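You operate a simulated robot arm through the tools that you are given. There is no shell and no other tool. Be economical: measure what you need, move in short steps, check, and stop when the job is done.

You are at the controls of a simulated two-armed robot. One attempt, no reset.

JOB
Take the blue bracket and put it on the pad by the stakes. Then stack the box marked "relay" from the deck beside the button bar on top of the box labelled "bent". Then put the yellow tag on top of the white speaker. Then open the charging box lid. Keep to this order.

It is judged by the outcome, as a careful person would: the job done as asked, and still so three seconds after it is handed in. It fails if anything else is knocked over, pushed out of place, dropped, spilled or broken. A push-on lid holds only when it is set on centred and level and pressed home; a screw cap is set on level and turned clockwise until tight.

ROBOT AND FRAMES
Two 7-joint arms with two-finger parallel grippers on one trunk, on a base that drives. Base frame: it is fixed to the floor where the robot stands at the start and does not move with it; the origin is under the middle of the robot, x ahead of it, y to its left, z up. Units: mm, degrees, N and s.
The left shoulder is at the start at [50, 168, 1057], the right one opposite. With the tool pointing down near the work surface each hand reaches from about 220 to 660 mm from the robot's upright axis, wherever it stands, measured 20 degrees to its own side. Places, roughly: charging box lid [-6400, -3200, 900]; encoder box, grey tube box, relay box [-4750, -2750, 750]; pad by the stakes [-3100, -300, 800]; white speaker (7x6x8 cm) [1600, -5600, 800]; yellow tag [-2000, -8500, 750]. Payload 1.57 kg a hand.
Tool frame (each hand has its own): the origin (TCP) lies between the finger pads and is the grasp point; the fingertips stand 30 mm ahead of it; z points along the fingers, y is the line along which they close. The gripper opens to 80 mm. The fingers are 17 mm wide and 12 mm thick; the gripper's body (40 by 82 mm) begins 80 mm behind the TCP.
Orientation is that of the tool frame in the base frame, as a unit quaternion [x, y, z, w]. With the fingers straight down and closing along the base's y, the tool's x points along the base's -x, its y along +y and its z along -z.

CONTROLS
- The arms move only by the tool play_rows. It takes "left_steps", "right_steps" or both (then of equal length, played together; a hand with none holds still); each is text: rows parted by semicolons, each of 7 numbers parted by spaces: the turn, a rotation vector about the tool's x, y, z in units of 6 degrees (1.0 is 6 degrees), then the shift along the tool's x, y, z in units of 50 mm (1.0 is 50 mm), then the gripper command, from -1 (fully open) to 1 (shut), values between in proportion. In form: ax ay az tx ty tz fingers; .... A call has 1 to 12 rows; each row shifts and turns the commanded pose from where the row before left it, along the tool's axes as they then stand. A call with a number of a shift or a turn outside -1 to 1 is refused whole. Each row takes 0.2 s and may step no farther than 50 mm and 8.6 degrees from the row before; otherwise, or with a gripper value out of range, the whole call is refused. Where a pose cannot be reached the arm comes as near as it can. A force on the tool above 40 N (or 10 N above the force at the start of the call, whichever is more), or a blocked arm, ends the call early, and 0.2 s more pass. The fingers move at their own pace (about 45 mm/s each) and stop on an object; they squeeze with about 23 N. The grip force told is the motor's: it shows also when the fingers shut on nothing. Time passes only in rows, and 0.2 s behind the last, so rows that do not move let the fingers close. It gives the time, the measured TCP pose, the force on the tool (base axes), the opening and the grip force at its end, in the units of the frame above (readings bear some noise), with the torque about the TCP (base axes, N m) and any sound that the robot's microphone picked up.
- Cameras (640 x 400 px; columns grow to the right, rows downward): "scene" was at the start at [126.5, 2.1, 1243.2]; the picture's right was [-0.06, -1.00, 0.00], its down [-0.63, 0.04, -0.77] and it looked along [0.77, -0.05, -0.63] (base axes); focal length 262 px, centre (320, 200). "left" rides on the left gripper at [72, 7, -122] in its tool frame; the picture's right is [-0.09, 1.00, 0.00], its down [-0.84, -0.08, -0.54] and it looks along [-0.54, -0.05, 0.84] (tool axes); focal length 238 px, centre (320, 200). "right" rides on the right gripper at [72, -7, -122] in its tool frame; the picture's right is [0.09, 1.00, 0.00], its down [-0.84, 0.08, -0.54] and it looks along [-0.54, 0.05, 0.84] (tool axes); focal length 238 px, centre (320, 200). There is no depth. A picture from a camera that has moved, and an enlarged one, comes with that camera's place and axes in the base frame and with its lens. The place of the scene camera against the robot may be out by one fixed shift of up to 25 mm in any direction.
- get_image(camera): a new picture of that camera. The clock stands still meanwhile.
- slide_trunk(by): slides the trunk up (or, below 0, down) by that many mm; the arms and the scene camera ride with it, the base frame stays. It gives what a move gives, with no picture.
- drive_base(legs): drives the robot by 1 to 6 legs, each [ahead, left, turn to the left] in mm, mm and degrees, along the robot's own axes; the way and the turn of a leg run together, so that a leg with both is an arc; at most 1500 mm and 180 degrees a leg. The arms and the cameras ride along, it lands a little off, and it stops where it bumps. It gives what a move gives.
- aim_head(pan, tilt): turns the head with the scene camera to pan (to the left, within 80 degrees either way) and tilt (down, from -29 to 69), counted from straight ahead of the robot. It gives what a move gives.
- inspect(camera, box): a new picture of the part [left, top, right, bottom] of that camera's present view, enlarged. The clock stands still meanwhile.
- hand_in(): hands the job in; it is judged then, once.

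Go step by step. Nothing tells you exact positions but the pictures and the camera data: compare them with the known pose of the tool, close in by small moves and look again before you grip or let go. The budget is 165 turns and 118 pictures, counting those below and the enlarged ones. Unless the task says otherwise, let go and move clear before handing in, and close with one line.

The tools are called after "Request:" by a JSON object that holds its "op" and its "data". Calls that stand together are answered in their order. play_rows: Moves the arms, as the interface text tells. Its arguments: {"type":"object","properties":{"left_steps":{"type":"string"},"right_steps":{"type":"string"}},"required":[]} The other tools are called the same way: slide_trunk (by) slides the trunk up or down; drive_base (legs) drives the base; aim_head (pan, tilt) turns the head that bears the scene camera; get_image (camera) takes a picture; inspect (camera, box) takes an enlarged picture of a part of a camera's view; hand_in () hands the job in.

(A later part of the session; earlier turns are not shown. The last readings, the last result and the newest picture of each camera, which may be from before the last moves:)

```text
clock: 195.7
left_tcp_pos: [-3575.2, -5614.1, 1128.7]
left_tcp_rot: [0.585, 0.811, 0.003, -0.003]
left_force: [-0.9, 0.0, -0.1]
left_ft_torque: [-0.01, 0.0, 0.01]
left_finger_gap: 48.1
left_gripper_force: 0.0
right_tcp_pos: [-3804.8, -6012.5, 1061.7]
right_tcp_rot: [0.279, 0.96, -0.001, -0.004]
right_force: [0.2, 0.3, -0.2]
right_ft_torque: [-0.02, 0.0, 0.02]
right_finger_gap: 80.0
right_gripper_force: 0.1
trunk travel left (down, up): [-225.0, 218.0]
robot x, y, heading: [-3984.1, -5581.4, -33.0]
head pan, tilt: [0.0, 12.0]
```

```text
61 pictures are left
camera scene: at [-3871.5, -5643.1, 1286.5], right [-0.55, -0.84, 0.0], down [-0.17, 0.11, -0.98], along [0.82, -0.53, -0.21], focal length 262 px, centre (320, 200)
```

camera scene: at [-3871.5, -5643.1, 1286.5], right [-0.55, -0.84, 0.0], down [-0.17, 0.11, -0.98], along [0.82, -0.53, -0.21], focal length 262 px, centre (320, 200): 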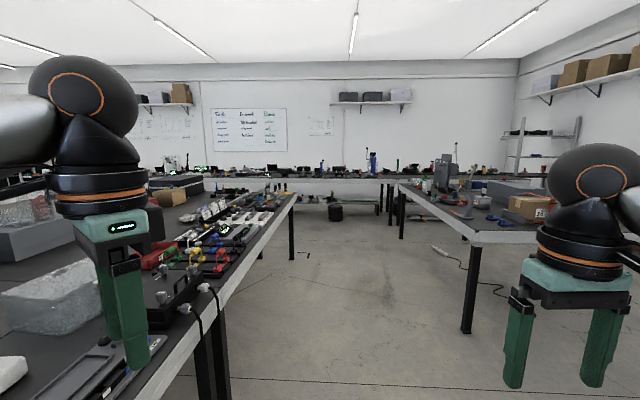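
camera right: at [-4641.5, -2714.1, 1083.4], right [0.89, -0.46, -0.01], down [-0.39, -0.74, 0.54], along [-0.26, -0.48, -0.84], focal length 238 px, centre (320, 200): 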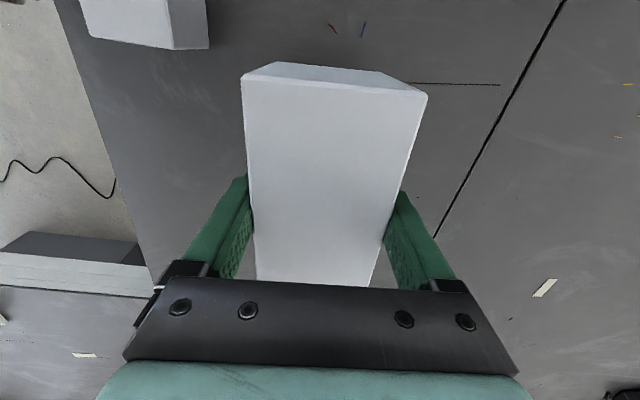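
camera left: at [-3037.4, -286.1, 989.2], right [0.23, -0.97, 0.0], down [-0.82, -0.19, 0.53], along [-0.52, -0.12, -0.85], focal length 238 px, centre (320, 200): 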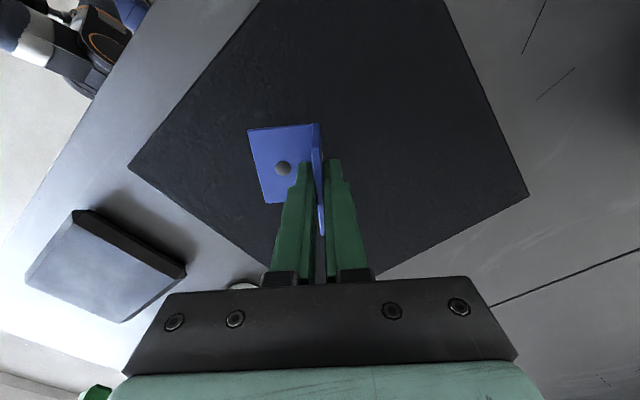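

The tag should lie on the right-hand table (edge at about 320 mm from it). I'll drive abreast of it and turn right to face that table.

Request:
{"op": "drive_base", "data": {"legs": [[1450, 0, 0], [1400, -300, 0], [380, 0, 0], [0, 0, -90]]}}

Request:
{"op": "aim_head", "data": {"pan": 0, "tilt": 28}}

Request:
{"op": "get_image", "data": {"camera": "scene"}}

```text
clock: 215.6
left_tcp_pos: [-1461.9, -8009.9, 1128.9]
left_tcp_rot: [0.986, 0.164, 0.004, 0.0]
left_force: [0.8, -0.9, 0.1]
left_ft_torque: [0.0, -0.02, 0.0]
left_finger_gap: 48.1
left_gripper_force: 0.0
right_tcp_pos: [-1861.9, -7781.6, 1061.4]
right_tcp_rot: [0.875, 0.485, 0.001, -0.003]
right_force: [0.6, -0.2, 0.3]
right_ft_torque: [0.01, 0.01, 0.01]
right_finger_gap: 80.1
right_gripper_force: 0.0
trunk travel left (down, up): [-225.0, 218.0]
robot x, y, heading: [-1427.1, -7601.7, -122.9]
head pan, tilt: [0.0, 12.0]
```

```text
clock: 216.3
left_tcp_pos: [-1462.1, -8010.0, 1130.3]
left_tcp_rot: [0.987, 0.163, 0.004, 0.0]
left_force: [-0.8, -0.8, 0.4]
left_ft_torque: [0.0, 0.01, 0.02]
left_finger_gap: 47.8
left_gripper_force: 0.0
right_tcp_pos: [-1862.5, -7782.1, 1061.3]
right_tcp_rot: [0.875, 0.485, 0.001, -0.002]
right_force: [-0.3, 0.0, 0.3]
right_ft_torque: [-0.01, 0.01, 0.01]
right_finger_gap: 80.0
right_gripper_force: 0.0
trunk travel left (down, up): [-225.0, 218.0]
robot x, y, heading: [-1426.1, -7600.2, -122.7]
head pan, tilt: [0.0, 28.0]
```

```text
60 pictures are left
camera scene: at [-1498.6, -7703.4, 1260.7], right [-0.84, 0.54, 0.0], down [0.25, 0.39, -0.88], along [-0.48, -0.74, -0.47], focal length 262 px, centre (320, 200)
```

scene: 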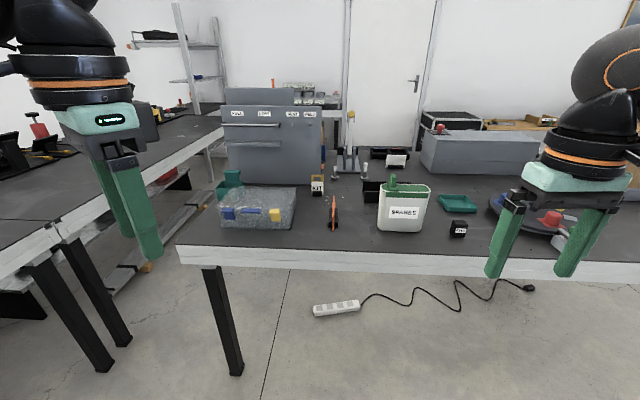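

Request:
{"op": "inspect", "data": {"camera": "scene", "box": [210, 150, 370, 250]}}

Request:
{"op": "inspect", "data": {"camera": "scene", "box": [350, 150, 510, 250]}}

```text
4.00 times, centred on (290, 200) of scene
camera zoom: at [-1498.6, -7703.4, 1260.7], right [-0.84, 0.54, 0.0], down [0.25, 0.39, -0.88], along [-0.48, -0.74, -0.47], focal length 1050 px, centre (440, 200)
```

zoom: 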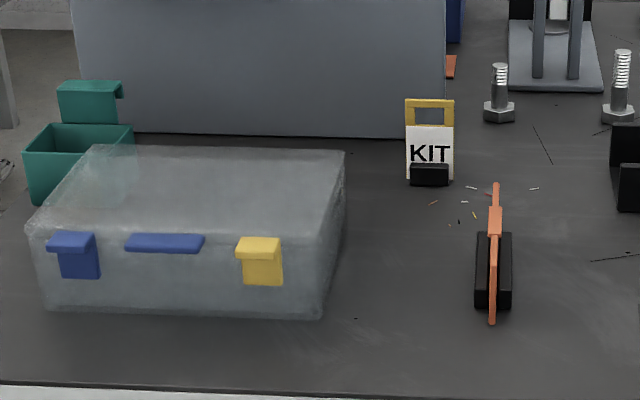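

```text
4.00 times, centred on (430, 200) of scene
camera zoom: at [-1498.6, -7703.4, 1260.7], right [-0.84, 0.54, 0.0], down [0.25, 0.39, -0.88], along [-0.48, -0.74, -0.47], focal length 1050 px, centre (-120, 200)
```

zoom: 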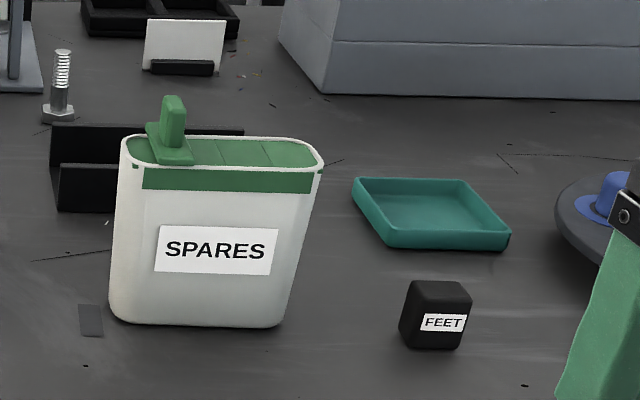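

The yellow tag is the "KIT" piece standing in a black foot at (-2003, -8499). I'll drive up to the table with it to my right-front and look closely.

Request:
{"op": "drive_base", "data": {"legs": [[400, 150, 0], [120, 0, 0]]}}

Request:
{"op": "aim_head", "data": {"pan": -15, "tilt": 40}}

Request:
{"op": "get_image", "data": {"camera": "scene"}}

Request:
{"op": "get_image", "data": {"camera": "right"}}

```text
clock: 219.8
left_tcp_pos: [-1617.7, -8528.5, 1127.9]
left_tcp_rot: [0.987, 0.163, 0.005, 0.0]
left_force: [1.0, -0.1, -0.4]
left_ft_torque: [0.01, -0.01, -0.02]
left_finger_gap: 48.1
left_gripper_force: 0.0
right_tcp_pos: [-2018.1, -8301.1, 1061.6]
right_tcp_rot: [0.874, 0.486, 0.002, -0.003]
right_force: [-1.0, -0.2, 0.0]
right_ft_torque: [0.01, 0.02, 0.02]
right_finger_gap: 80.1
right_gripper_force: 0.0
trunk travel left (down, up): [-225.0, 218.0]
robot x, y, heading: [-1581.2, -8118.5, -122.7]
head pan, tilt: [0.0, 28.0]
```

```text
clock: 220.6
left_tcp_pos: [-1617.6, -8527.1, 1129.4]
left_tcp_rot: [0.987, 0.163, 0.004, -0.001]
left_force: [-0.1, -0.2, -0.2]
left_ft_torque: [-0.03, -0.01, -0.03]
left_finger_gap: 48.3
left_gripper_force: 0.1
right_tcp_pos: [-2017.6, -8299.5, 1062.1]
right_tcp_rot: [0.875, 0.485, 0.001, -0.002]
right_force: [-0.4, -0.1, -0.6]
right_ft_torque: [-0.01, 0.02, -0.02]
right_finger_gap: 79.9
right_gripper_force: 0.1
trunk travel left (down, up): [-225.0, 218.0]
robot x, y, heading: [-1584.3, -8121.9, -122.9]
head pan, tilt: [-15.0, 40.0]
```

```text
57 pictures are left
camera scene: at [-1667.8, -8202.5, 1242.2], right [-0.67, 0.74, 0.0], down [0.47, 0.43, -0.77], along [-0.57, -0.52, -0.64], focal length 262 px, centre (320, 200)
```

scene: 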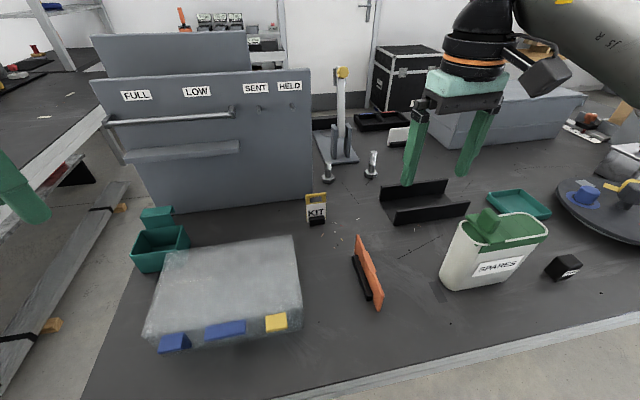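

```text
56 pictures are left
camera right: at [-1985.3, -8236.4, 1185.0], right [0.89, -0.45, 0.0], down [-0.38, -0.75, 0.54], along [-0.24, -0.48, -0.84], focal length 238 px, centre (320, 200)
```

right: 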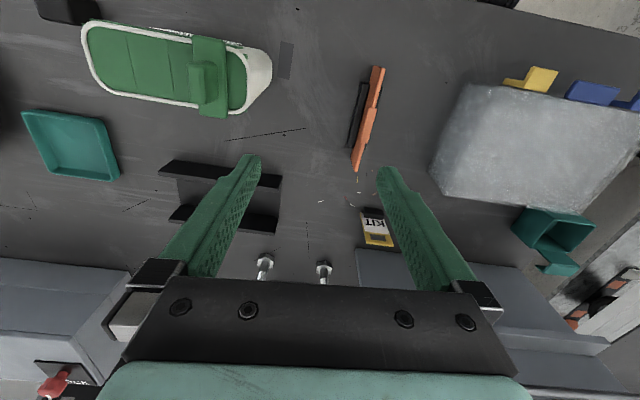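

Request:
{"op": "inspect", "data": {"camera": "scene", "box": [285, 175, 345, 235]}}

Request:
{"op": "inspect", "data": {"camera": "right", "box": [340, 190, 420, 260]}}

```text
6.67 times, centred on (315, 205) of scene
camera zoom: at [-1667.8, -8202.5, 1242.2], right [-0.67, 0.74, 0.0], down [0.47, 0.43, -0.77], along [-0.57, -0.52, -0.64], focal length 1750 px, centre (353, 167)
```

zoom: 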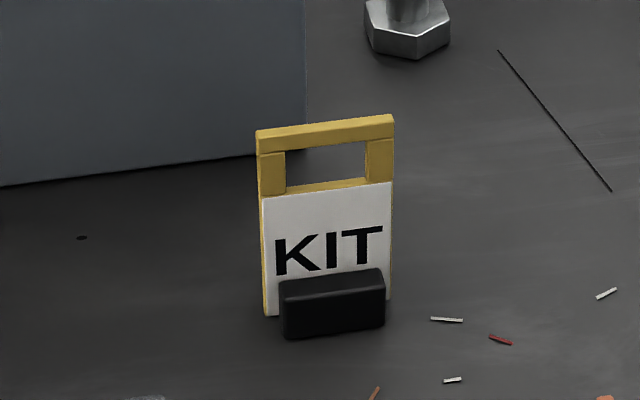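

```text
5.71 times, centred on (380, 225) of right
camera zoom: at [-1985.3, -8236.4, 1185.0], right [0.89, -0.45, 0.0], down [-0.38, -0.75, 0.54], along [-0.24, -0.48, -0.84], focal length 1362 px, centre (-23, 57)
```

zoom: 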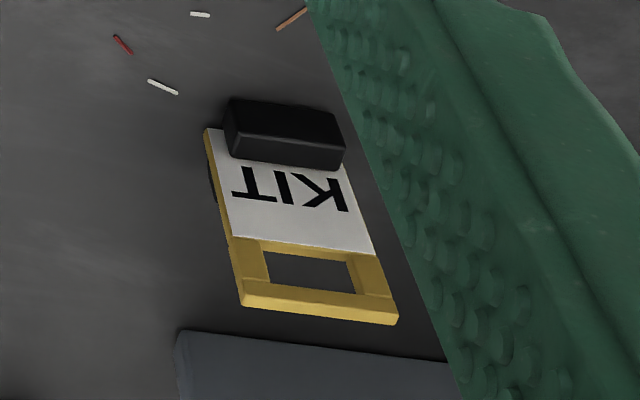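

The tag is a thin yellow frame (about 48×88 mm) standing in a black slot foot at about (-2022, -8550), top near z≈860. I'll turn the right hand about 95° so it closes across the tag's thickness, then move toward it.

Request:
{"op": "play_rows", "data": {"right_steps": "0 0 1 0 0 0 -1;0 0 1 0 0 0 -1;0 0 1 0 0 0 -1;0 0 1 0 0 0 -1;0 0 1 0 0 0 -1;0 0 1 0 0 0 -1;0 0 1 0 0 0 -1;0 0 1 0 0 0 -1;0 0 1 0 0 0 -1;0 0 1 0 0 0 -1;0 0 1 0 0 0 -1;0 0 1 0 0 0 -1"}}

Request:
{"op": "play_rows", "data": {"right_steps": "0 0 1 0 0 0.3 -0.2;0 0 1 0 0 0.3 -0.2;0 0 1 0 0 0.3 -0.2;0 0 0.77 0 0 0.3 -0.2;0 0 0 0.2 0.7 0.3 -0.2;0 0 0 0.2 0.7 0 -0.2;0 0 0 0.2 0.7 0 -0.2"}}

Request:
{"op": "get_image", "data": {"camera": "right"}}

```text
clock: 223.2
left_tcp_pos: [-1617.9, -8527.8, 1129.3]
left_tcp_rot: [0.987, 0.163, 0.004, 0.0]
left_force: [0.0, 0.0, 0.4]
left_ft_torque: [-0.02, 0.0, -0.01]
left_finger_gap: 48.0
left_gripper_force: 0.1
right_tcp_pos: [-2017.9, -8300.5, 1061.1]
right_tcp_rot: [0.992, -0.122, -0.001, -0.003]
right_force: [0.5, -0.4, 0.7]
right_ft_torque: [0.0, 0.01, 0.01]
right_finger_gap: 80.0
right_gripper_force: 0.1
trunk travel left (down, up): [-225.0, 218.0]
robot x, y, heading: [-1585.6, -8118.7, -122.3]
head pan, tilt: [-15.0, 40.0]
```

```text
clock: 224.8
left_tcp_pos: [-1616.2, -8529.5, 1129.0]
left_tcp_rot: [0.987, 0.163, 0.005, 0.0]
left_force: [0.2, 0.2, 0.3]
left_ft_torque: [0.0, 0.02, 0.0]
left_finger_gap: 48.0
left_gripper_force: 0.1
right_tcp_pos: [-2056.7, -8403.1, 984.8]
right_tcp_rot: [0.949, -0.314, -0.002, -0.003]
right_force: [-0.2, -0.1, 0.5]
right_ft_torque: [0.01, -0.01, 0.01]
right_finger_gap: 48.3
right_gripper_force: 0.1
trunk travel left (down, up): [-225.0, 218.0]
robot x, y, heading: [-1586.8, -8119.4, -122.8]
head pan, tilt: [-15.0, 40.0]
```

```text
53 pictures are left
camera right: at [-1994.4, -8440.8, 1107.2], right [-0.52, -0.85, 0.0], down [-0.72, 0.43, 0.55], along [-0.46, 0.29, -0.84], focal length 238 px, centre (320, 200)
```

right: 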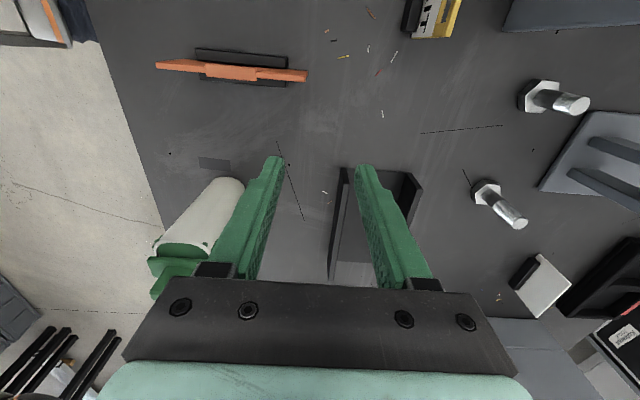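

I can see the tag at the picture's top edge. I'll move over it, staying above.

Request:
{"op": "play_rows", "data": {"right_steps": "0 0 0 0.577 0.45 0.1 -0.2;0 0 0 0.577 0.45 0.1 -0.2;0 0 0 0.577 0.45 0.1 -0.2;0 0 0 0.5 0.45 0.1 -0.2;0 0 0 0 0 0 -0.2"}}

Request:
{"op": "get_image", "data": {"camera": "right"}}

Request:
{"op": "get_image", "data": {"camera": "scene"}}

```text
clock: 226.0
left_tcp_pos: [-1617.8, -8527.5, 1129.4]
left_tcp_rot: [0.987, 0.163, 0.004, 0.0]
left_force: [-0.2, 0.6, 0.1]
left_ft_torque: [-0.02, 0.0, 0.02]
left_finger_gap: 47.8
left_gripper_force: 0.0
right_tcp_pos: [-2020.8, -8540.5, 964.7]
right_tcp_rot: [0.95, -0.313, -0.001, -0.003]
right_force: [0.3, 0.2, 0.3]
right_ft_torque: [-0.02, 0.0, 0.01]
right_finger_gap: 48.2
right_gripper_force: 0.0
trunk travel left (down, up): [-225.0, 218.0]
robot x, y, heading: [-1585.5, -8113.8, -122.7]
head pan, tilt: [-15.0, 40.0]
```

```text
52 pictures are left
camera right: at [-1959.1, -8578.6, 1088.0], right [-0.52, -0.85, 0.0], down [-0.72, 0.43, 0.55], along [-0.46, 0.29, -0.84], focal length 238 px, centre (320, 200)
```

right: 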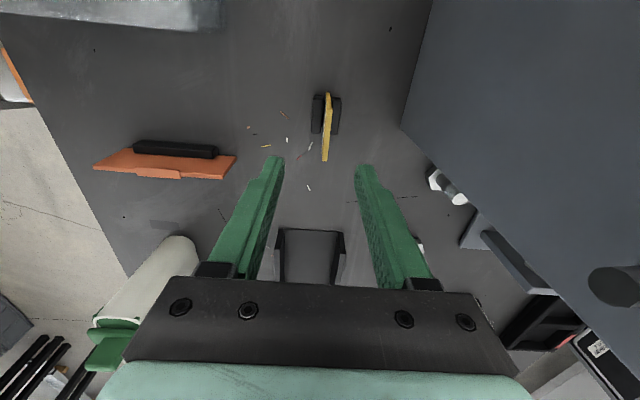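

```text
51 pictures are left
camera scene: at [-1667.9, -8202.3, 1242.1], right [-0.67, 0.74, 0.0], down [0.48, 0.43, -0.77], along [-0.57, -0.52, -0.64], focal length 262 px, centre (320, 200)
```

scene: 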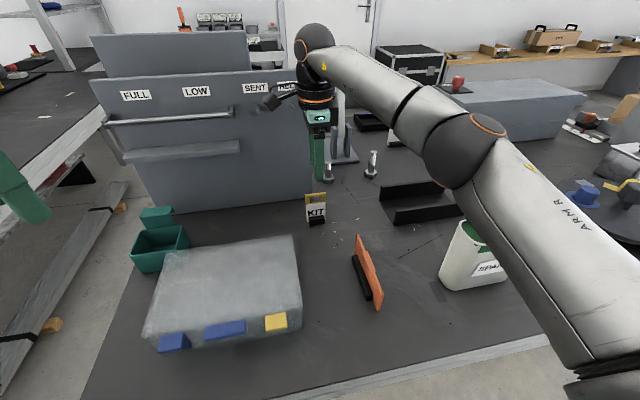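

Request:
{"op": "inspect", "data": {"camera": "right", "box": [290, 80, 360, 180]}}

```text
4.00 times, centred on (325, 130) of right
camera zoom: at [-1959.1, -8578.6, 1088.0], right [-0.52, -0.85, 0.0], down [-0.72, 0.43, 0.55], along [-0.46, 0.29, -0.84], focal length 953 px, centre (300, 480)
```

zoom: 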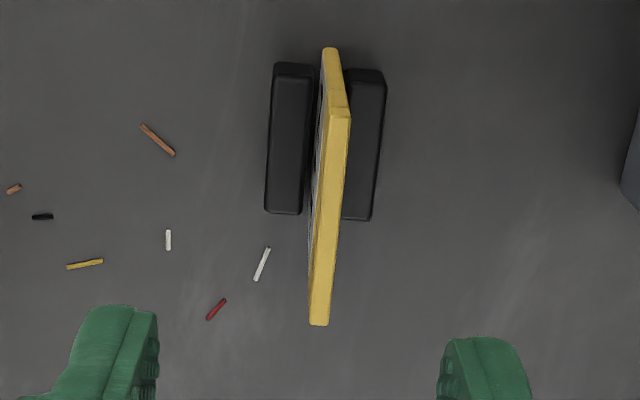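

The tag's top runs centred at (-2022.7, -8545), z≈866. I'll shift 5 mm and lower so the fingertips straddle its top 30 mm.

Request:
{"op": "play_rows", "data": {"right_steps": "0 0 0 0.02 0.094 0 -0.2;0 0 0 0 0 0.5 -0.2;0 0 0 0 0 0.5 -0.2;0 0 0 0 0 0.5 -0.2;0 0 0 0 0 0.45 -0.2;0 0 0 0 0 0 -0.2"}}

Request:
{"op": "get_image", "data": {"camera": "right"}}

```text
clock: 227.4
left_tcp_pos: [-1617.3, -8527.6, 1128.5]
left_tcp_rot: [0.987, 0.162, 0.004, 0.0]
left_force: [-0.9, -0.7, -0.4]
left_ft_torque: [-0.01, 0.03, 0.0]
left_finger_gap: 48.0
left_gripper_force: 0.1
right_tcp_pos: [-2022.5, -8543.9, 867.9]
right_tcp_rot: [0.95, -0.313, -0.001, -0.002]
right_force: [-0.4, -0.9, 0.5]
right_ft_torque: [-0.01, 0.0, -0.01]
right_finger_gap: 48.1
right_gripper_force: 0.1
trunk travel left (down, up): [-225.0, 218.0]
robot x, y, heading: [-1584.8, -8120.4, -122.5]
head pan, tilt: [-15.0, 40.0]
```

```text
49 pictures are left
camera right: at [-1960.5, -8582.9, 990.4], right [-0.52, -0.85, 0.0], down [-0.72, 0.43, 0.55], along [-0.46, 0.29, -0.84], focal length 238 px, centre (320, 200)
```

right: 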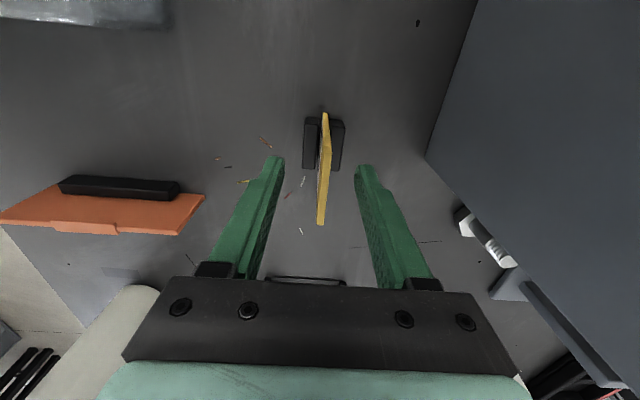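

Straddling the tag's top properly. Closing.

Request:
{"op": "play_rows", "data": {"right_steps": "0 0 0 0 0 0 1;0 0 0 0 0 0 1;0 0 0 0 0 0 1;0 0 0 0 0 0 1;0 0 0 0 0 0 1"}}

Request:
{"op": "play_rows", "data": {"right_steps": "0 0 0 0 0 -0.15 1;0 0 0 0 0 -0.15 1;0 0 0 0 0 -0.3 1;0 0 0 0 0 0 1"}}

Request:
{"op": "get_image", "data": {"camera": "right"}}

Request:
{"op": "inspect", "data": {"camera": "scene", "box": [250, 80, 400, 240]}}

```text
clock: 228.6
left_tcp_pos: [-1617.9, -8528.7, 1130.0]
left_tcp_rot: [0.987, 0.162, 0.005, 0.0]
left_force: [-0.7, -0.8, -0.6]
left_ft_torque: [0.0, -0.02, -0.01]
left_finger_gap: 48.0
left_gripper_force: 0.0
right_tcp_pos: [-2023.0, -8544.6, 868.9]
right_tcp_rot: [0.949, -0.314, -0.001, -0.003]
right_force: [-0.6, -1.3, 0.5]
right_ft_torque: [-0.07, 0.05, 0.04]
right_finger_gap: 4.1
right_gripper_force: 23.2
trunk travel left (down, up): [-225.0, 218.0]
robot x, y, heading: [-1582.1, -8115.8, -122.6]
head pan, tilt: [-15.0, 40.0]
```

```text
clock: 229.6
left_tcp_pos: [-1617.1, -8528.1, 1128.9]
left_tcp_rot: [0.987, 0.163, 0.004, 0.0]
left_force: [-0.3, 0.5, 0.8]
left_ft_torque: [0.0, -0.02, -0.04]
left_finger_gap: 47.9
left_gripper_force: 0.0
right_tcp_pos: [-2023.0, -8543.3, 899.1]
right_tcp_rot: [0.949, -0.314, -0.002, -0.002]
right_force: [-0.1, -0.7, -0.9]
right_ft_torque: [-0.02, 0.0, 0.02]
right_finger_gap: 3.9
right_gripper_force: 22.9
trunk travel left (down, up): [-225.0, 218.0]
robot x, y, heading: [-1584.4, -8115.8, -122.9]
head pan, tilt: [-15.0, 40.0]
```

```text
48 pictures are left
camera right: at [-1961.2, -8582.7, 1020.8], right [-0.52, -0.85, 0.0], down [-0.72, 0.43, 0.55], along [-0.46, 0.29, -0.84], focal length 238 px, centre (320, 200)
```

right: 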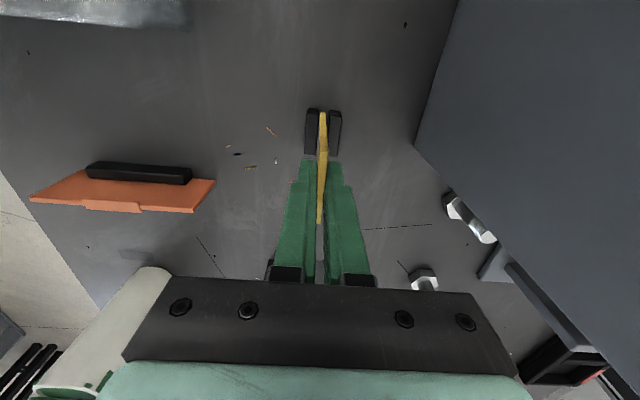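

```text
2.50 times, centred on (325, 160) of scene
camera zoom: at [-1667.8, -8202.4, 1242.1], right [-0.67, 0.74, 0.0], down [0.48, 0.43, -0.77], along [-0.57, -0.52, -0.64], focal length 656 px, centre (308, 300)
```

zoom: 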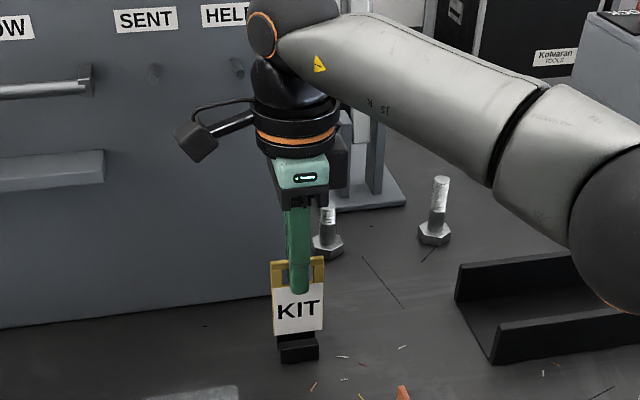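

The tag slides out and the foot stays put. I'll lift fully, retract, and back away from the table.

Request:
{"op": "play_rows", "data": {"right_steps": "0 0 0 0 0 -0.5 1;0 0 0 0 0 -0.7 1;0 0 0 0 0 -0.7 1;0 0 0 0 0 -0.7 1;0 0 0 0 -0.5 0 1;0 0 0 0 -0.8 0 1;0 0 0 0 -0.8 0 1;0 0 0 0 -0.8 0 1;0 0 0 0 -0.3 0 1"}}

Request:
{"op": "drive_base", "data": {"legs": [[-550, 0, 0]]}}

Request:
{"op": "aim_head", "data": {"pan": 30, "tilt": 20}}

Request:
{"op": "get_image", "data": {"camera": "right"}}

```text
clock: 231.6
left_tcp_pos: [-1616.2, -8529.4, 1128.7]
left_tcp_rot: [0.986, 0.164, 0.004, 0.0]
left_force: [0.9, 1.2, 0.6]
left_ft_torque: [0.01, 0.01, 0.0]
left_finger_gap: 48.3
left_gripper_force: 0.1
right_tcp_pos: [-1927.7, -8416.5, 1027.2]
right_tcp_rot: [0.949, -0.314, -0.002, -0.002]
right_force: [0.1, -0.5, 0.4]
right_ft_torque: [0.01, -0.03, 0.02]
right_finger_gap: 3.9
right_gripper_force: 23.0
trunk travel left (down, up): [-225.0, 218.0]
robot x, y, heading: [-1583.7, -8120.1, -122.4]
head pan, tilt: [-15.0, 40.0]
```

```text
clock: 234.7
left_tcp_pos: [-1322.3, -8067.5, 1130.1]
left_tcp_rot: [0.987, 0.162, 0.004, 0.0]
left_force: [-0.5, 0.5, -0.2]
left_ft_torque: [0.02, -0.01, 0.0]
left_finger_gap: 48.1
left_gripper_force: 0.1
right_tcp_pos: [-1633.0, -7955.2, 1028.4]
right_tcp_rot: [0.949, -0.316, 0.0, -0.003]
right_force: [-0.3, 0.1, -0.9]
right_ft_torque: [-0.01, 0.01, -0.01]
right_finger_gap: 3.8
right_gripper_force: 22.8
trunk travel left (down, up): [-225.0, 218.0]
robot x, y, heading: [-1290.8, -7657.0, -123.1]
head pan, tilt: [-15.0, 40.0]
```

```text
clock: 235.9
left_tcp_pos: [-1323.5, -8068.5, 1128.8]
left_tcp_rot: [0.987, 0.162, 0.005, 0.0]
left_force: [0.7, 0.1, -0.1]
left_ft_torque: [0.03, -0.01, 0.01]
left_finger_gap: 48.3
left_gripper_force: 0.0
right_tcp_pos: [-1633.0, -7956.1, 1027.5]
right_tcp_rot: [0.949, -0.316, -0.001, -0.002]
right_force: [-0.7, 0.3, 0.5]
right_ft_torque: [0.0, -0.01, -0.04]
right_finger_gap: 4.0
right_gripper_force: 23.2
trunk travel left (down, up): [-225.0, 218.0]
robot x, y, heading: [-1289.2, -7657.3, -122.5]
head pan, tilt: [30.0, 20.0]
```

```text
46 pictures are left
camera right: at [-1571.3, -7993.6, 1150.8], right [-0.52, -0.85, 0.0], down [-0.72, 0.44, 0.55], along [-0.46, 0.29, -0.84], focal length 238 px, centre (320, 200)
```

right: 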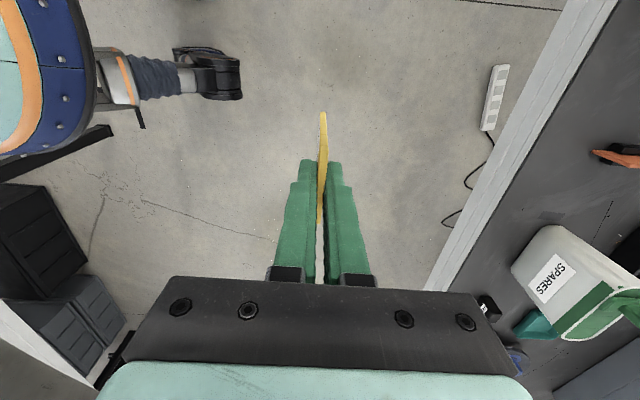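

The tag is held upright. I'll turn left and look toward the speaker at (1600, -5600).

Request:
{"op": "drive_base", "data": {"legs": [[0, 0, 90], [0, 0, 60]]}}

Request:
{"op": "aim_head", "data": {"pan": 0, "tilt": 15}}

Request:
{"op": "get_image", "data": {"camera": "scene"}}

```text
clock: 242.8
left_tcp_pos: [-1059.9, -7316.5, 1128.7]
left_tcp_rot: [0.09, 0.996, 0.001, -0.004]
left_force: [-0.1, 0.5, -0.5]
left_ft_torque: [0.02, 0.01, 0.01]
left_finger_gap: 48.1
left_gripper_force: 0.1
right_tcp_pos: [-843.4, -7566.1, 1027.5]
right_tcp_rot: [0.543, 0.84, -0.003, 0.001]
right_force: [0.4, 0.4, 0.2]
right_ft_torque: [0.0, 0.0, -0.01]
right_finger_gap: 4.0
right_gripper_force: 22.7
trunk travel left (down, up): [-225.0, 218.0]
robot x, y, heading: [-1283.0, -7654.5, 28.5]
head pan, tilt: [30.0, 20.0]
```

```text
clock: 243.7
left_tcp_pos: [-1061.7, -7317.1, 1128.9]
left_tcp_rot: [0.089, 0.996, 0.002, -0.005]
left_force: [0.9, 0.8, 0.5]
left_ft_torque: [-0.02, 0.02, 0.01]
left_finger_gap: 47.9
left_gripper_force: 0.1
right_tcp_pos: [-843.3, -7564.7, 1028.0]
right_tcp_rot: [0.543, 0.84, -0.004, 0.001]
right_force: [-0.1, 0.9, -0.7]
right_ft_torque: [-0.02, 0.03, -0.01]
right_finger_gap: 4.1
right_gripper_force: 23.1
trunk travel left (down, up): [-225.0, 218.0]
robot x, y, heading: [-1288.8, -7657.1, 28.4]
head pan, tilt: [0.0, 15.0]
```

```text
45 pictures are left
camera scene: at [-1169.6, -7588.0, 1281.7], right [0.47, -0.88, 0.0], down [-0.23, -0.12, -0.97], along [0.85, 0.46, -0.26], focal length 262 px, centre (320, 200)
```

scene: 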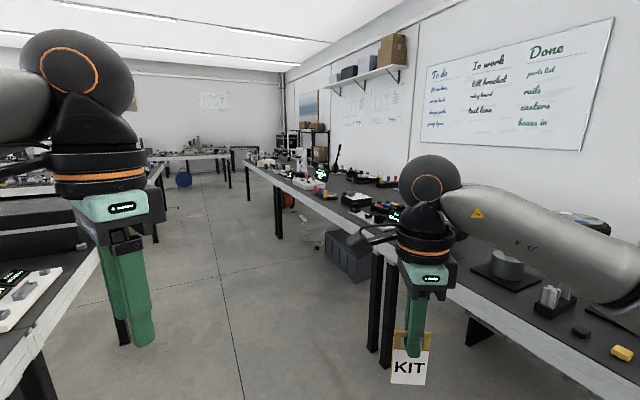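

The speaker should be on the right-hand wall table, about 300 mm inside its edge. I'll drive up the aisle and turn to face it.

Request:
{"op": "drive_base", "data": {"legs": [[0, 0, 28.5], [1450, -180, 0], [1450, -160, 0], [540, 0, 0], [0, 0, -90]]}}

Request:
{"op": "aim_head", "data": {"pan": -5, "tilt": 25}}

Request:
{"op": "get_image", "data": {"camera": "scene"}}

```text
clock: 265.7
left_tcp_pos: [1275.4, -5007.7, 1128.8]
left_tcp_rot: [0.585, 0.811, 0.004, -0.003]
left_force: [0.6, 0.0, -0.6]
left_ft_torque: [0.0, 0.0, 0.01]
left_finger_gap: 47.9
left_gripper_force: 0.1
right_tcp_pos: [1160.1, -5317.2, 1029.2]
right_tcp_rot: [0.895, 0.446, -0.002, -0.001]
right_force: [0.3, -0.1, 1.1]
right_ft_torque: [-0.01, -0.01, 0.03]
right_finger_gap: 3.8
right_gripper_force: 23.1
trunk travel left (down, up): [-225.0, 218.0]
robot x, y, heading: [869.0, -4974.9, -33.4]
head pan, tilt: [0.0, 15.0]
```

```text
clock: 266.4
left_tcp_pos: [1274.2, -5008.4, 1129.8]
left_tcp_rot: [0.584, 0.811, 0.003, -0.004]
left_force: [0.1, 0.5, -0.2]
left_ft_torque: [0.01, -0.03, -0.01]
left_finger_gap: 48.0
left_gripper_force: 0.0
right_tcp_pos: [1160.0, -5317.9, 1028.3]
right_tcp_rot: [0.895, 0.446, -0.003, 0.0]
right_force: [-0.2, 0.0, -0.2]
right_ft_torque: [-0.01, -0.01, -0.03]
right_finger_gap: 4.0
right_gripper_force: 22.9
trunk travel left (down, up): [-225.0, 218.0]
robot x, y, heading: [863.3, -4968.2, -33.0]
head pan, tilt: [-5.0, 25.0]
```

```text
44 pictures are left
camera scene: at [972.1, -5043.9, 1265.5], right [-0.62, -0.79, 0.0], down [-0.33, 0.26, -0.91], along [0.71, -0.56, -0.42], focal length 262 px, centre (320, 200)
```

scene: 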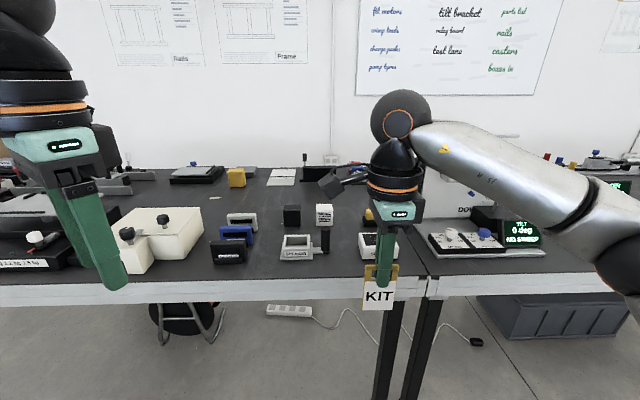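

Request:
{"op": "inspect", "data": {"camera": "scene", "box": [200, 160, 400, 290]}}

```text
3.08 times, centred on (300, 225) of scene
camera zoom: at [972.1, -5043.9, 1265.5], right [-0.62, -0.79, 0.0], down [-0.33, 0.26, -0.91], along [0.71, -0.56, -0.42], focal length 808 px, centre (382, 123)
```

zoom: 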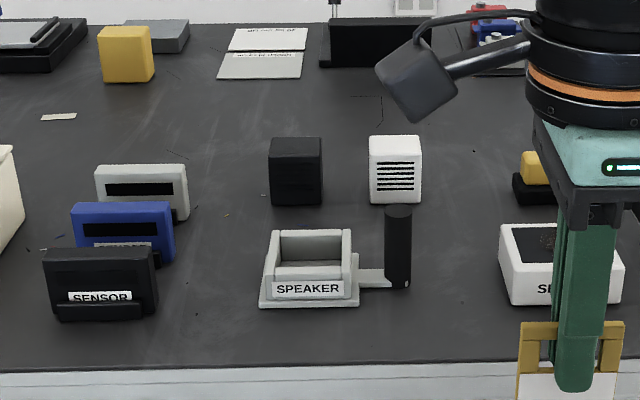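

The white speaker stands at about (1625, -5585) with a black cylinder in front of it. I'll lay the tag on it nearly flat, so first I'll test pitching the right hand toward horizontal here in free space.

Request:
{"op": "play_rows", "data": {"right_steps": "-1 0 0 0 0 0 1;-1 0 0 0 0 0 1;-1 0 0 0 0 0 1;-1 0 0 0 0 0 1;-1 0 0 0 0 0 1;-1 0 0 0 0 0 1;-1 0 0 0 0 0 1"}}

Request:
{"op": "play_rows", "data": {"right_steps": "-1 0 0 0 0 0 1;-1 0 0 0 0 0 1;-1 0 0 0 0 0 1;-1 0 0 0 0 0 1;-1 0 0 0 0 0 1;-1 0 0 0 0 0 1;0 0 0 0 0 0 1"}}

Request:
{"op": "get_image", "data": {"camera": "scene"}}

```text
clock: 268.1
left_tcp_pos: [1274.0, -5008.4, 1129.2]
left_tcp_rot: [0.585, 0.811, 0.004, -0.003]
left_force: [-0.2, -0.4, -0.5]
left_ft_torque: [0.01, -0.02, 0.02]
left_finger_gap: 48.0
left_gripper_force: 0.1
right_tcp_pos: [1159.9, -5316.6, 1028.3]
right_tcp_rot: [0.835, 0.418, 0.158, 0.321]
right_force: [0.8, 0.2, 0.2]
right_ft_torque: [0.0, 0.0, -0.01]
right_finger_gap: 3.9
right_gripper_force: 22.8
trunk travel left (down, up): [-225.0, 218.0]
robot x, y, heading: [863.8, -4969.9, -33.2]
head pan, tilt: [-5.0, 25.0]
```

```text
clock: 269.6
left_tcp_pos: [1274.8, -5008.3, 1129.9]
left_tcp_rot: [0.584, 0.811, 0.002, -0.003]
left_force: [-0.1, -0.7, -0.4]
left_ft_torque: [-0.03, -0.01, 0.0]
left_finger_gap: 48.0
left_gripper_force: 0.0
right_tcp_pos: [1161.2, -5317.8, 1028.7]
right_tcp_rot: [0.696, 0.348, 0.278, 0.563]
right_force: [0.3, 0.6, -0.2]
right_ft_torque: [0.01, 0.03, 0.03]
right_finger_gap: 3.9
right_gripper_force: 23.1
trunk travel left (down, up): [-225.0, 218.0]
robot x, y, heading: [864.4, -4973.1, -33.1]
head pan, tilt: [-5.0, 25.0]
```

```text
42 pictures are left
camera scene: at [972.1, -5043.9, 1265.4], right [-0.62, -0.79, 0.0], down [-0.33, 0.26, -0.91], along [0.71, -0.56, -0.42], focal length 262 px, centre (320, 200)
```

scene: 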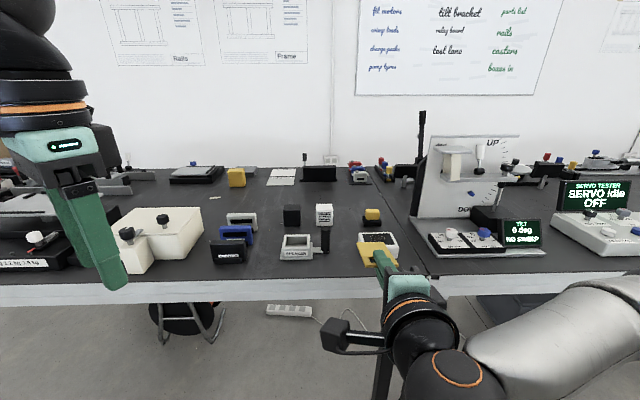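

The pitched pose (12° below horizontal) is reachable. I'll check where the right elbow is before lowering.

Request:
{"op": "aim_head", "data": {"pan": -60, "tilt": 40}}

Request:
{"op": "get_image", "data": {"camera": "scene"}}

```text
clock: 270.9
left_tcp_pos: [1273.9, -5008.0, 1129.2]
left_tcp_rot: [0.585, 0.811, 0.002, -0.003]
left_force: [-0.1, -0.5, 0.2]
left_ft_torque: [0.0, -0.03, 0.01]
left_finger_gap: 47.6
left_gripper_force: 0.1
right_tcp_pos: [1161.2, -5319.3, 1028.7]
right_tcp_rot: [0.697, 0.348, 0.278, 0.562]
right_force: [0.3, -0.2, 0.3]
right_ft_torque: [-0.01, 0.01, -0.01]
right_finger_gap: 4.2
right_gripper_force: 23.2
trunk travel left (down, up): [-225.0, 218.0]
robot x, y, heading: [865.1, -4971.0, -33.1]
head pan, tilt: [-60.0, 40.0]
```

```text
41 pictures are left
camera scene: at [895.1, -5072.0, 1242.1], right [-1.0, 0.05, 0.0], down [0.03, 0.64, -0.77], along [-0.04, -0.77, -0.64], focal length 262 px, centre (320, 200)
```

scene: 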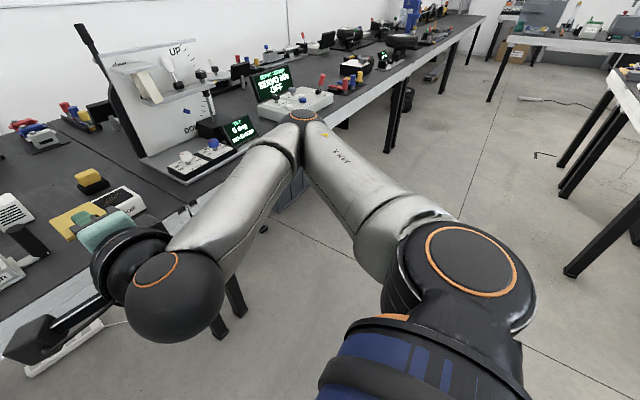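

The elbow sits at about z = 1040, so I'll lower the hand with the arm rather than the trunk. Setting 20° below horizontal, lowering 100 mm and reaching 50 mm ahead, still in free space, then driving part-way in.

Request:
{"op": "play_rows", "data": {"right_steps": "0.67 0 0 0 0 0 1;0.66 0 0 0 0 0 1;0 0 0 0 -0.508 0.553 1;0 0 0 0 -0.508 0.553 1;0 0 0 0 -0.508 0.553 1;0 0 0 0 0 0 1"}}

Request:
{"op": "drive_base", "data": {"legs": [[330, 35, 0]]}}

Request:
{"op": "aim_head", "data": {"pan": -35, "tilt": 38}}

Request:
{"op": "get_image", "data": {"camera": "scene"}}

Request:
{"op": "get_image", "data": {"camera": "right"}}

```text
clock: 272.3
left_tcp_pos: [1275.2, -5007.1, 1127.3]
left_tcp_rot: [0.584, 0.812, 0.004, -0.002]
left_force: [0.7, 0.7, -0.3]
left_ft_torque: [0.0, -0.01, -0.01]
left_finger_gap: 48.0
left_gripper_force: 0.2
right_tcp_pos: [1201.2, -5350.1, 928.6]
right_tcp_rot: [0.735, 0.366, 0.253, 0.512]
right_force: [-0.5, 0.1, 0.7]
right_ft_torque: [0.03, 0.02, -0.01]
right_finger_gap: 4.1
right_gripper_force: 23.4
trunk travel left (down, up): [-225.0, 218.0]
robot x, y, heading: [869.2, -4975.7, -33.2]
head pan, tilt: [-60.0, 40.0]
```

```text
clock: 274.5
left_tcp_pos: [1570.1, -5159.8, 1129.0]
left_tcp_rot: [0.586, 0.81, 0.004, -0.003]
left_force: [0.2, 0.3, -0.2]
left_ft_torque: [0.02, -0.01, 0.02]
left_finger_gap: 48.0
left_gripper_force: 0.0
right_tcp_pos: [1497.4, -5500.5, 927.5]
right_tcp_rot: [0.734, 0.366, 0.254, 0.513]
right_force: [0.8, 0.2, -0.6]
right_ft_torque: [0.01, -0.01, 0.03]
right_finger_gap: 4.3
right_gripper_force: 22.9
trunk travel left (down, up): [-225.0, 218.0]
robot x, y, heading: [1159.2, -5123.3, -32.9]
head pan, tilt: [-60.0, 40.0]
```

```text
clock: 275.4
left_tcp_pos: [1570.6, -5159.9, 1129.6]
left_tcp_rot: [0.585, 0.811, 0.003, -0.003]
left_force: [0.3, 0.4, 0.0]
left_ft_torque: [0.02, 0.02, -0.02]
left_finger_gap: 47.8
left_gripper_force: 0.1
right_tcp_pos: [1496.7, -5500.2, 928.4]
right_tcp_rot: [0.734, 0.367, 0.253, 0.513]
right_force: [0.5, -0.9, -0.3]
right_ft_torque: [0.01, 0.01, -0.01]
right_finger_gap: 4.0
right_gripper_force: 22.7
trunk travel left (down, up): [-225.0, 218.0]
robot x, y, heading: [1162.8, -5121.6, -32.9]
head pan, tilt: [-35.0, 38.0]
```

```text
40 pictures are left
camera scene: at [1228.0, -5218.6, 1245.1], right [-0.93, -0.37, 0.0], down [-0.23, 0.57, -0.79], along [0.29, -0.73, -0.62], focal length 262 px, centre (320, 200)
```

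scene: 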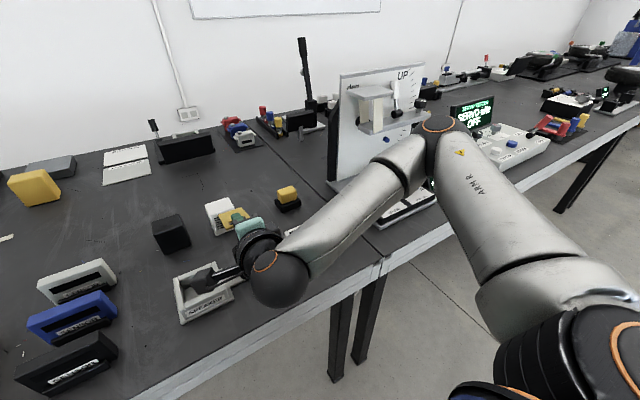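

```text
39 pictures are left
camera right: at [1447.5, -5373.1, 964.6], right [0.33, -0.13, 0.93], down [-0.89, -0.38, 0.26], along [0.32, -0.92, -0.24], focal length 238 px, centre (320, 200)
```

right: 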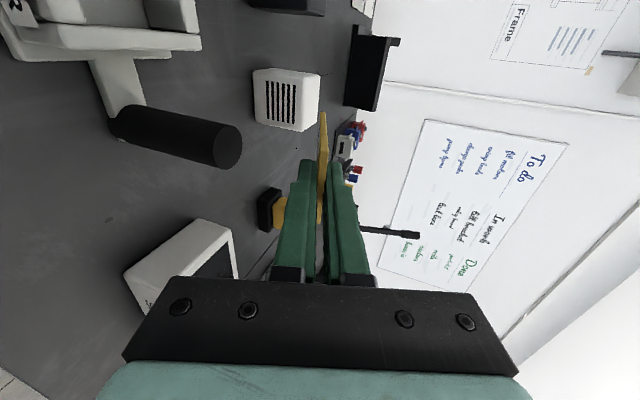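

Clear of everything so far. I'll zoom the hand camera to measure the speaker's top against the tag.

Request:
{"op": "inspect", "data": {"camera": "right", "box": [230, 50, 350, 200]}}

Request:
{"op": "inspect", "data": {"camera": "scene", "box": [170, 160, 310, 310]}}

```text
2.67 times, centred on (290, 125) of right
camera zoom: at [1447.5, -5373.1, 964.6], right [0.33, -0.13, 0.93], down [-0.89, -0.38, 0.26], along [0.32, -0.92, -0.24], focal length 636 px, centre (400, 400)
```

zoom: 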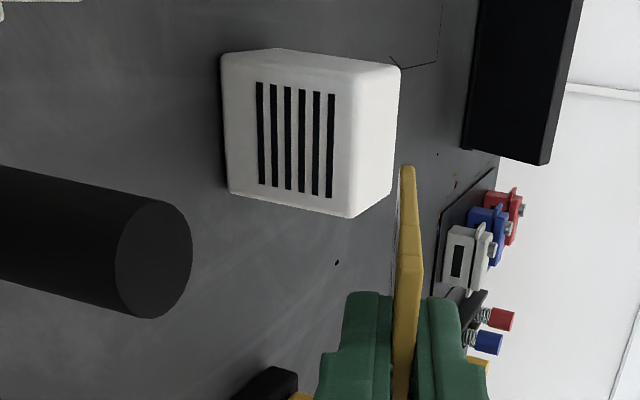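

```text
2.67 times, centred on (240, 235) of scene
camera zoom: at [1228.0, -5218.6, 1245.1], right [-0.93, -0.37, 0.0], down [-0.23, 0.57, -0.79], along [0.29, -0.73, -0.62], focal length 700 px, centre (533, 107)
```

zoom: 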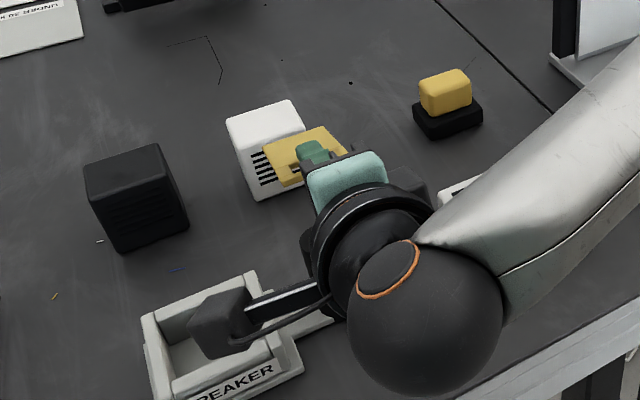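

The speaker's top centre is about (1653, -5607) at z≈846, and the tag points straight at it with 135 mm to go. I'll drive 120 mm ahead and measure again.

Request:
{"op": "drive_base", "data": {"legs": [[120, 0, 0]]}}

Request:
{"op": "get_image", "data": {"camera": "right"}}

Request:
{"op": "get_image", "data": {"camera": "scene"}}

```text
clock: 276.6
left_tcp_pos: [1671.6, -5225.1, 1129.0]
left_tcp_rot: [0.585, 0.811, 0.003, -0.003]
left_force: [0.4, 0.0, -0.3]
left_ft_torque: [0.05, -0.01, -0.01]
left_finger_gap: 48.1
left_gripper_force: 0.1
right_tcp_pos: [1597.5, -5565.5, 928.4]
right_tcp_rot: [0.734, 0.366, 0.253, 0.513]
right_force: [0.5, -0.2, -0.4]
right_ft_torque: [-0.02, 0.02, -0.07]
right_finger_gap: 4.0
right_gripper_force: 23.3
trunk travel left (down, up): [-225.0, 218.0]
robot x, y, heading: [1259.1, -5190.6, -33.3]
head pan, tilt: [-35.0, 38.0]
```

```text
36 pictures are left
camera right: at [1547.3, -5438.1, 964.4], right [0.33, -0.13, 0.93], down [-0.89, -0.38, 0.26], along [0.32, -0.92, -0.24], focal length 238 px, centre (320, 200)
```

right: 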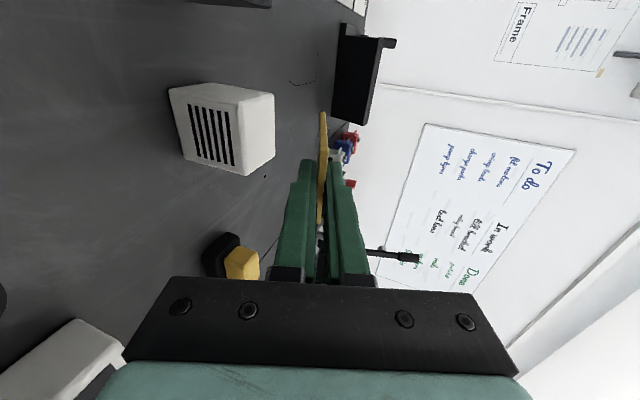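

```text
35 pictures are left
camera scene: at [1328.0, -5283.7, 1245.0], right [-0.93, -0.37, 0.0], down [-0.23, 0.57, -0.79], along [0.29, -0.73, -0.62], focal length 262 px, centre (320, 200)
```

scene: 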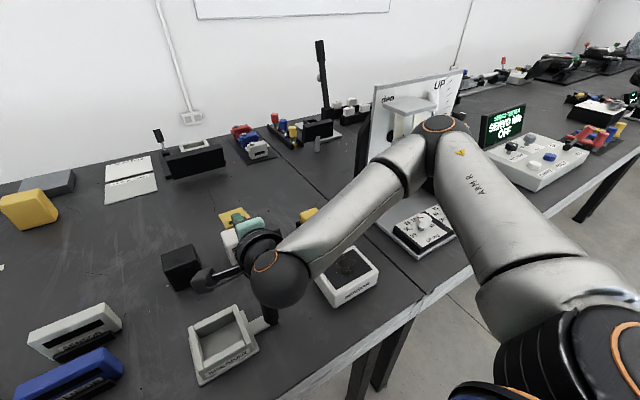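

Request:
{"op": "inspect", "data": {"camera": "right", "box": [150, 70, 340, 190]}}

```text
3.33 times, centred on (245, 130) of right
camera zoom: at [1547.3, -5438.1, 964.4], right [0.33, -0.13, 0.93], down [-0.89, -0.38, 0.26], along [0.32, -0.92, -0.24], focal length 794 px, centre (570, 433)
```

zoom: 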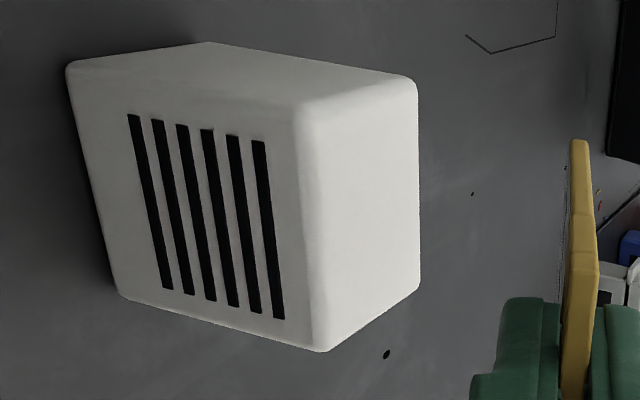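

The speaker top spans about 60×52 mm, centred at (1651, -5606), z≈847. I'll move the tag 15 mm ahead and down to hover about 6 mm above the top.

Request:
{"op": "play_rows", "data": {"right_steps": "0 0 0 0 0.05 0.14 1;0 0 0 0 0.054 0.148 1;0 0 0 0 -0.27 0.098 1;0 0 0 0 -0.27 0.098 1;0 0 0 0 -0.27 0.098 1;0 0 0 0 0 0 1"}}

Request:
{"op": "inspect", "data": {"camera": "right", "box": [150, 60, 400, 240]}}

Request:
{"op": "inspect", "data": {"camera": "scene", "box": [170, 180, 310, 310]}}

```text
clock: 278.0
left_tcp_pos: [1669.5, -5225.1, 1128.6]
left_tcp_rot: [0.585, 0.811, 0.005, -0.003]
left_force: [0.4, -0.7, 0.2]
left_ft_torque: [0.04, 0.02, -0.02]
left_finger_gap: 47.9
left_gripper_force: 0.0
right_tcp_pos: [1608.2, -5575.0, 885.3]
right_tcp_rot: [0.734, 0.366, 0.253, 0.513]
right_force: [-0.3, -0.4, -0.8]
right_ft_torque: [0.01, -0.01, 0.0]
right_finger_gap: 3.8
right_gripper_force: 23.4
trunk travel left (down, up): [-225.0, 218.0]
robot x, y, heading: [1261.5, -5190.1, -33.3]
head pan, tilt: [-35.0, 38.0]
```

```text
2.22 times, centred on (275, 150) of right
camera zoom: at [1558.5, -5447.6, 921.6], right [0.33, -0.13, 0.93], down [-0.89, -0.38, 0.26], along [0.32, -0.92, -0.24], focal length 530 px, centre (420, 311)
```

zoom: 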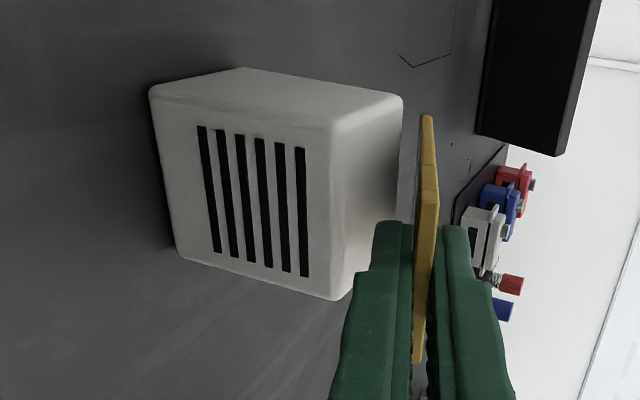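

```text
3.08 times, centred on (240, 245) of scene
camera zoom: at [1327.6, -5283.5, 1245.1], right [-0.93, -0.37, 0.0], down [-0.23, 0.57, -0.79], along [0.29, -0.73, -0.62], focal length 808 px, centre (566, 62)
```

zoom: 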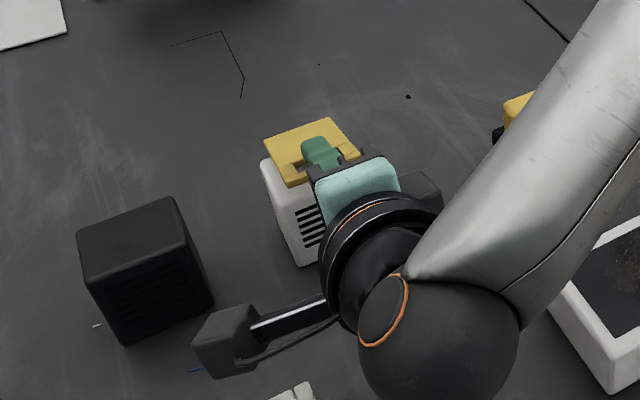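

The tag hovers over the speaker's top. Lowering in small steps to touch.

Request:
{"op": "play_rows", "data": {"right_steps": "0 0 0 0 -0.056 0.02 1;0 0 0 0 -0.038 0.014 1;0 0 0 0 -0.019 0.007 1;0 0 0 0 0 0 1"}}

```text
clock: 279.0
left_tcp_pos: [1669.5, -5224.3, 1129.2]
left_tcp_rot: [0.585, 0.811, 0.003, -0.003]
left_force: [-0.2, -0.2, 1.1]
left_ft_torque: [0.01, 0.03, 0.01]
left_finger_gap: 47.7
left_gripper_force: 0.0
right_tcp_pos: [1610.0, -5575.7, 879.9]
right_tcp_rot: [0.733, 0.366, 0.254, 0.513]
right_force: [-0.5, 0.1, 0.4]
right_ft_torque: [-0.08, -0.12, -0.01]
right_finger_gap: 4.0
right_gripper_force: 23.0
trunk travel left (down, up): [-225.0, 218.0]
robot x, y, heading: [1260.0, -5189.9, -33.0]
head pan, tilt: [-35.0, 38.0]
```

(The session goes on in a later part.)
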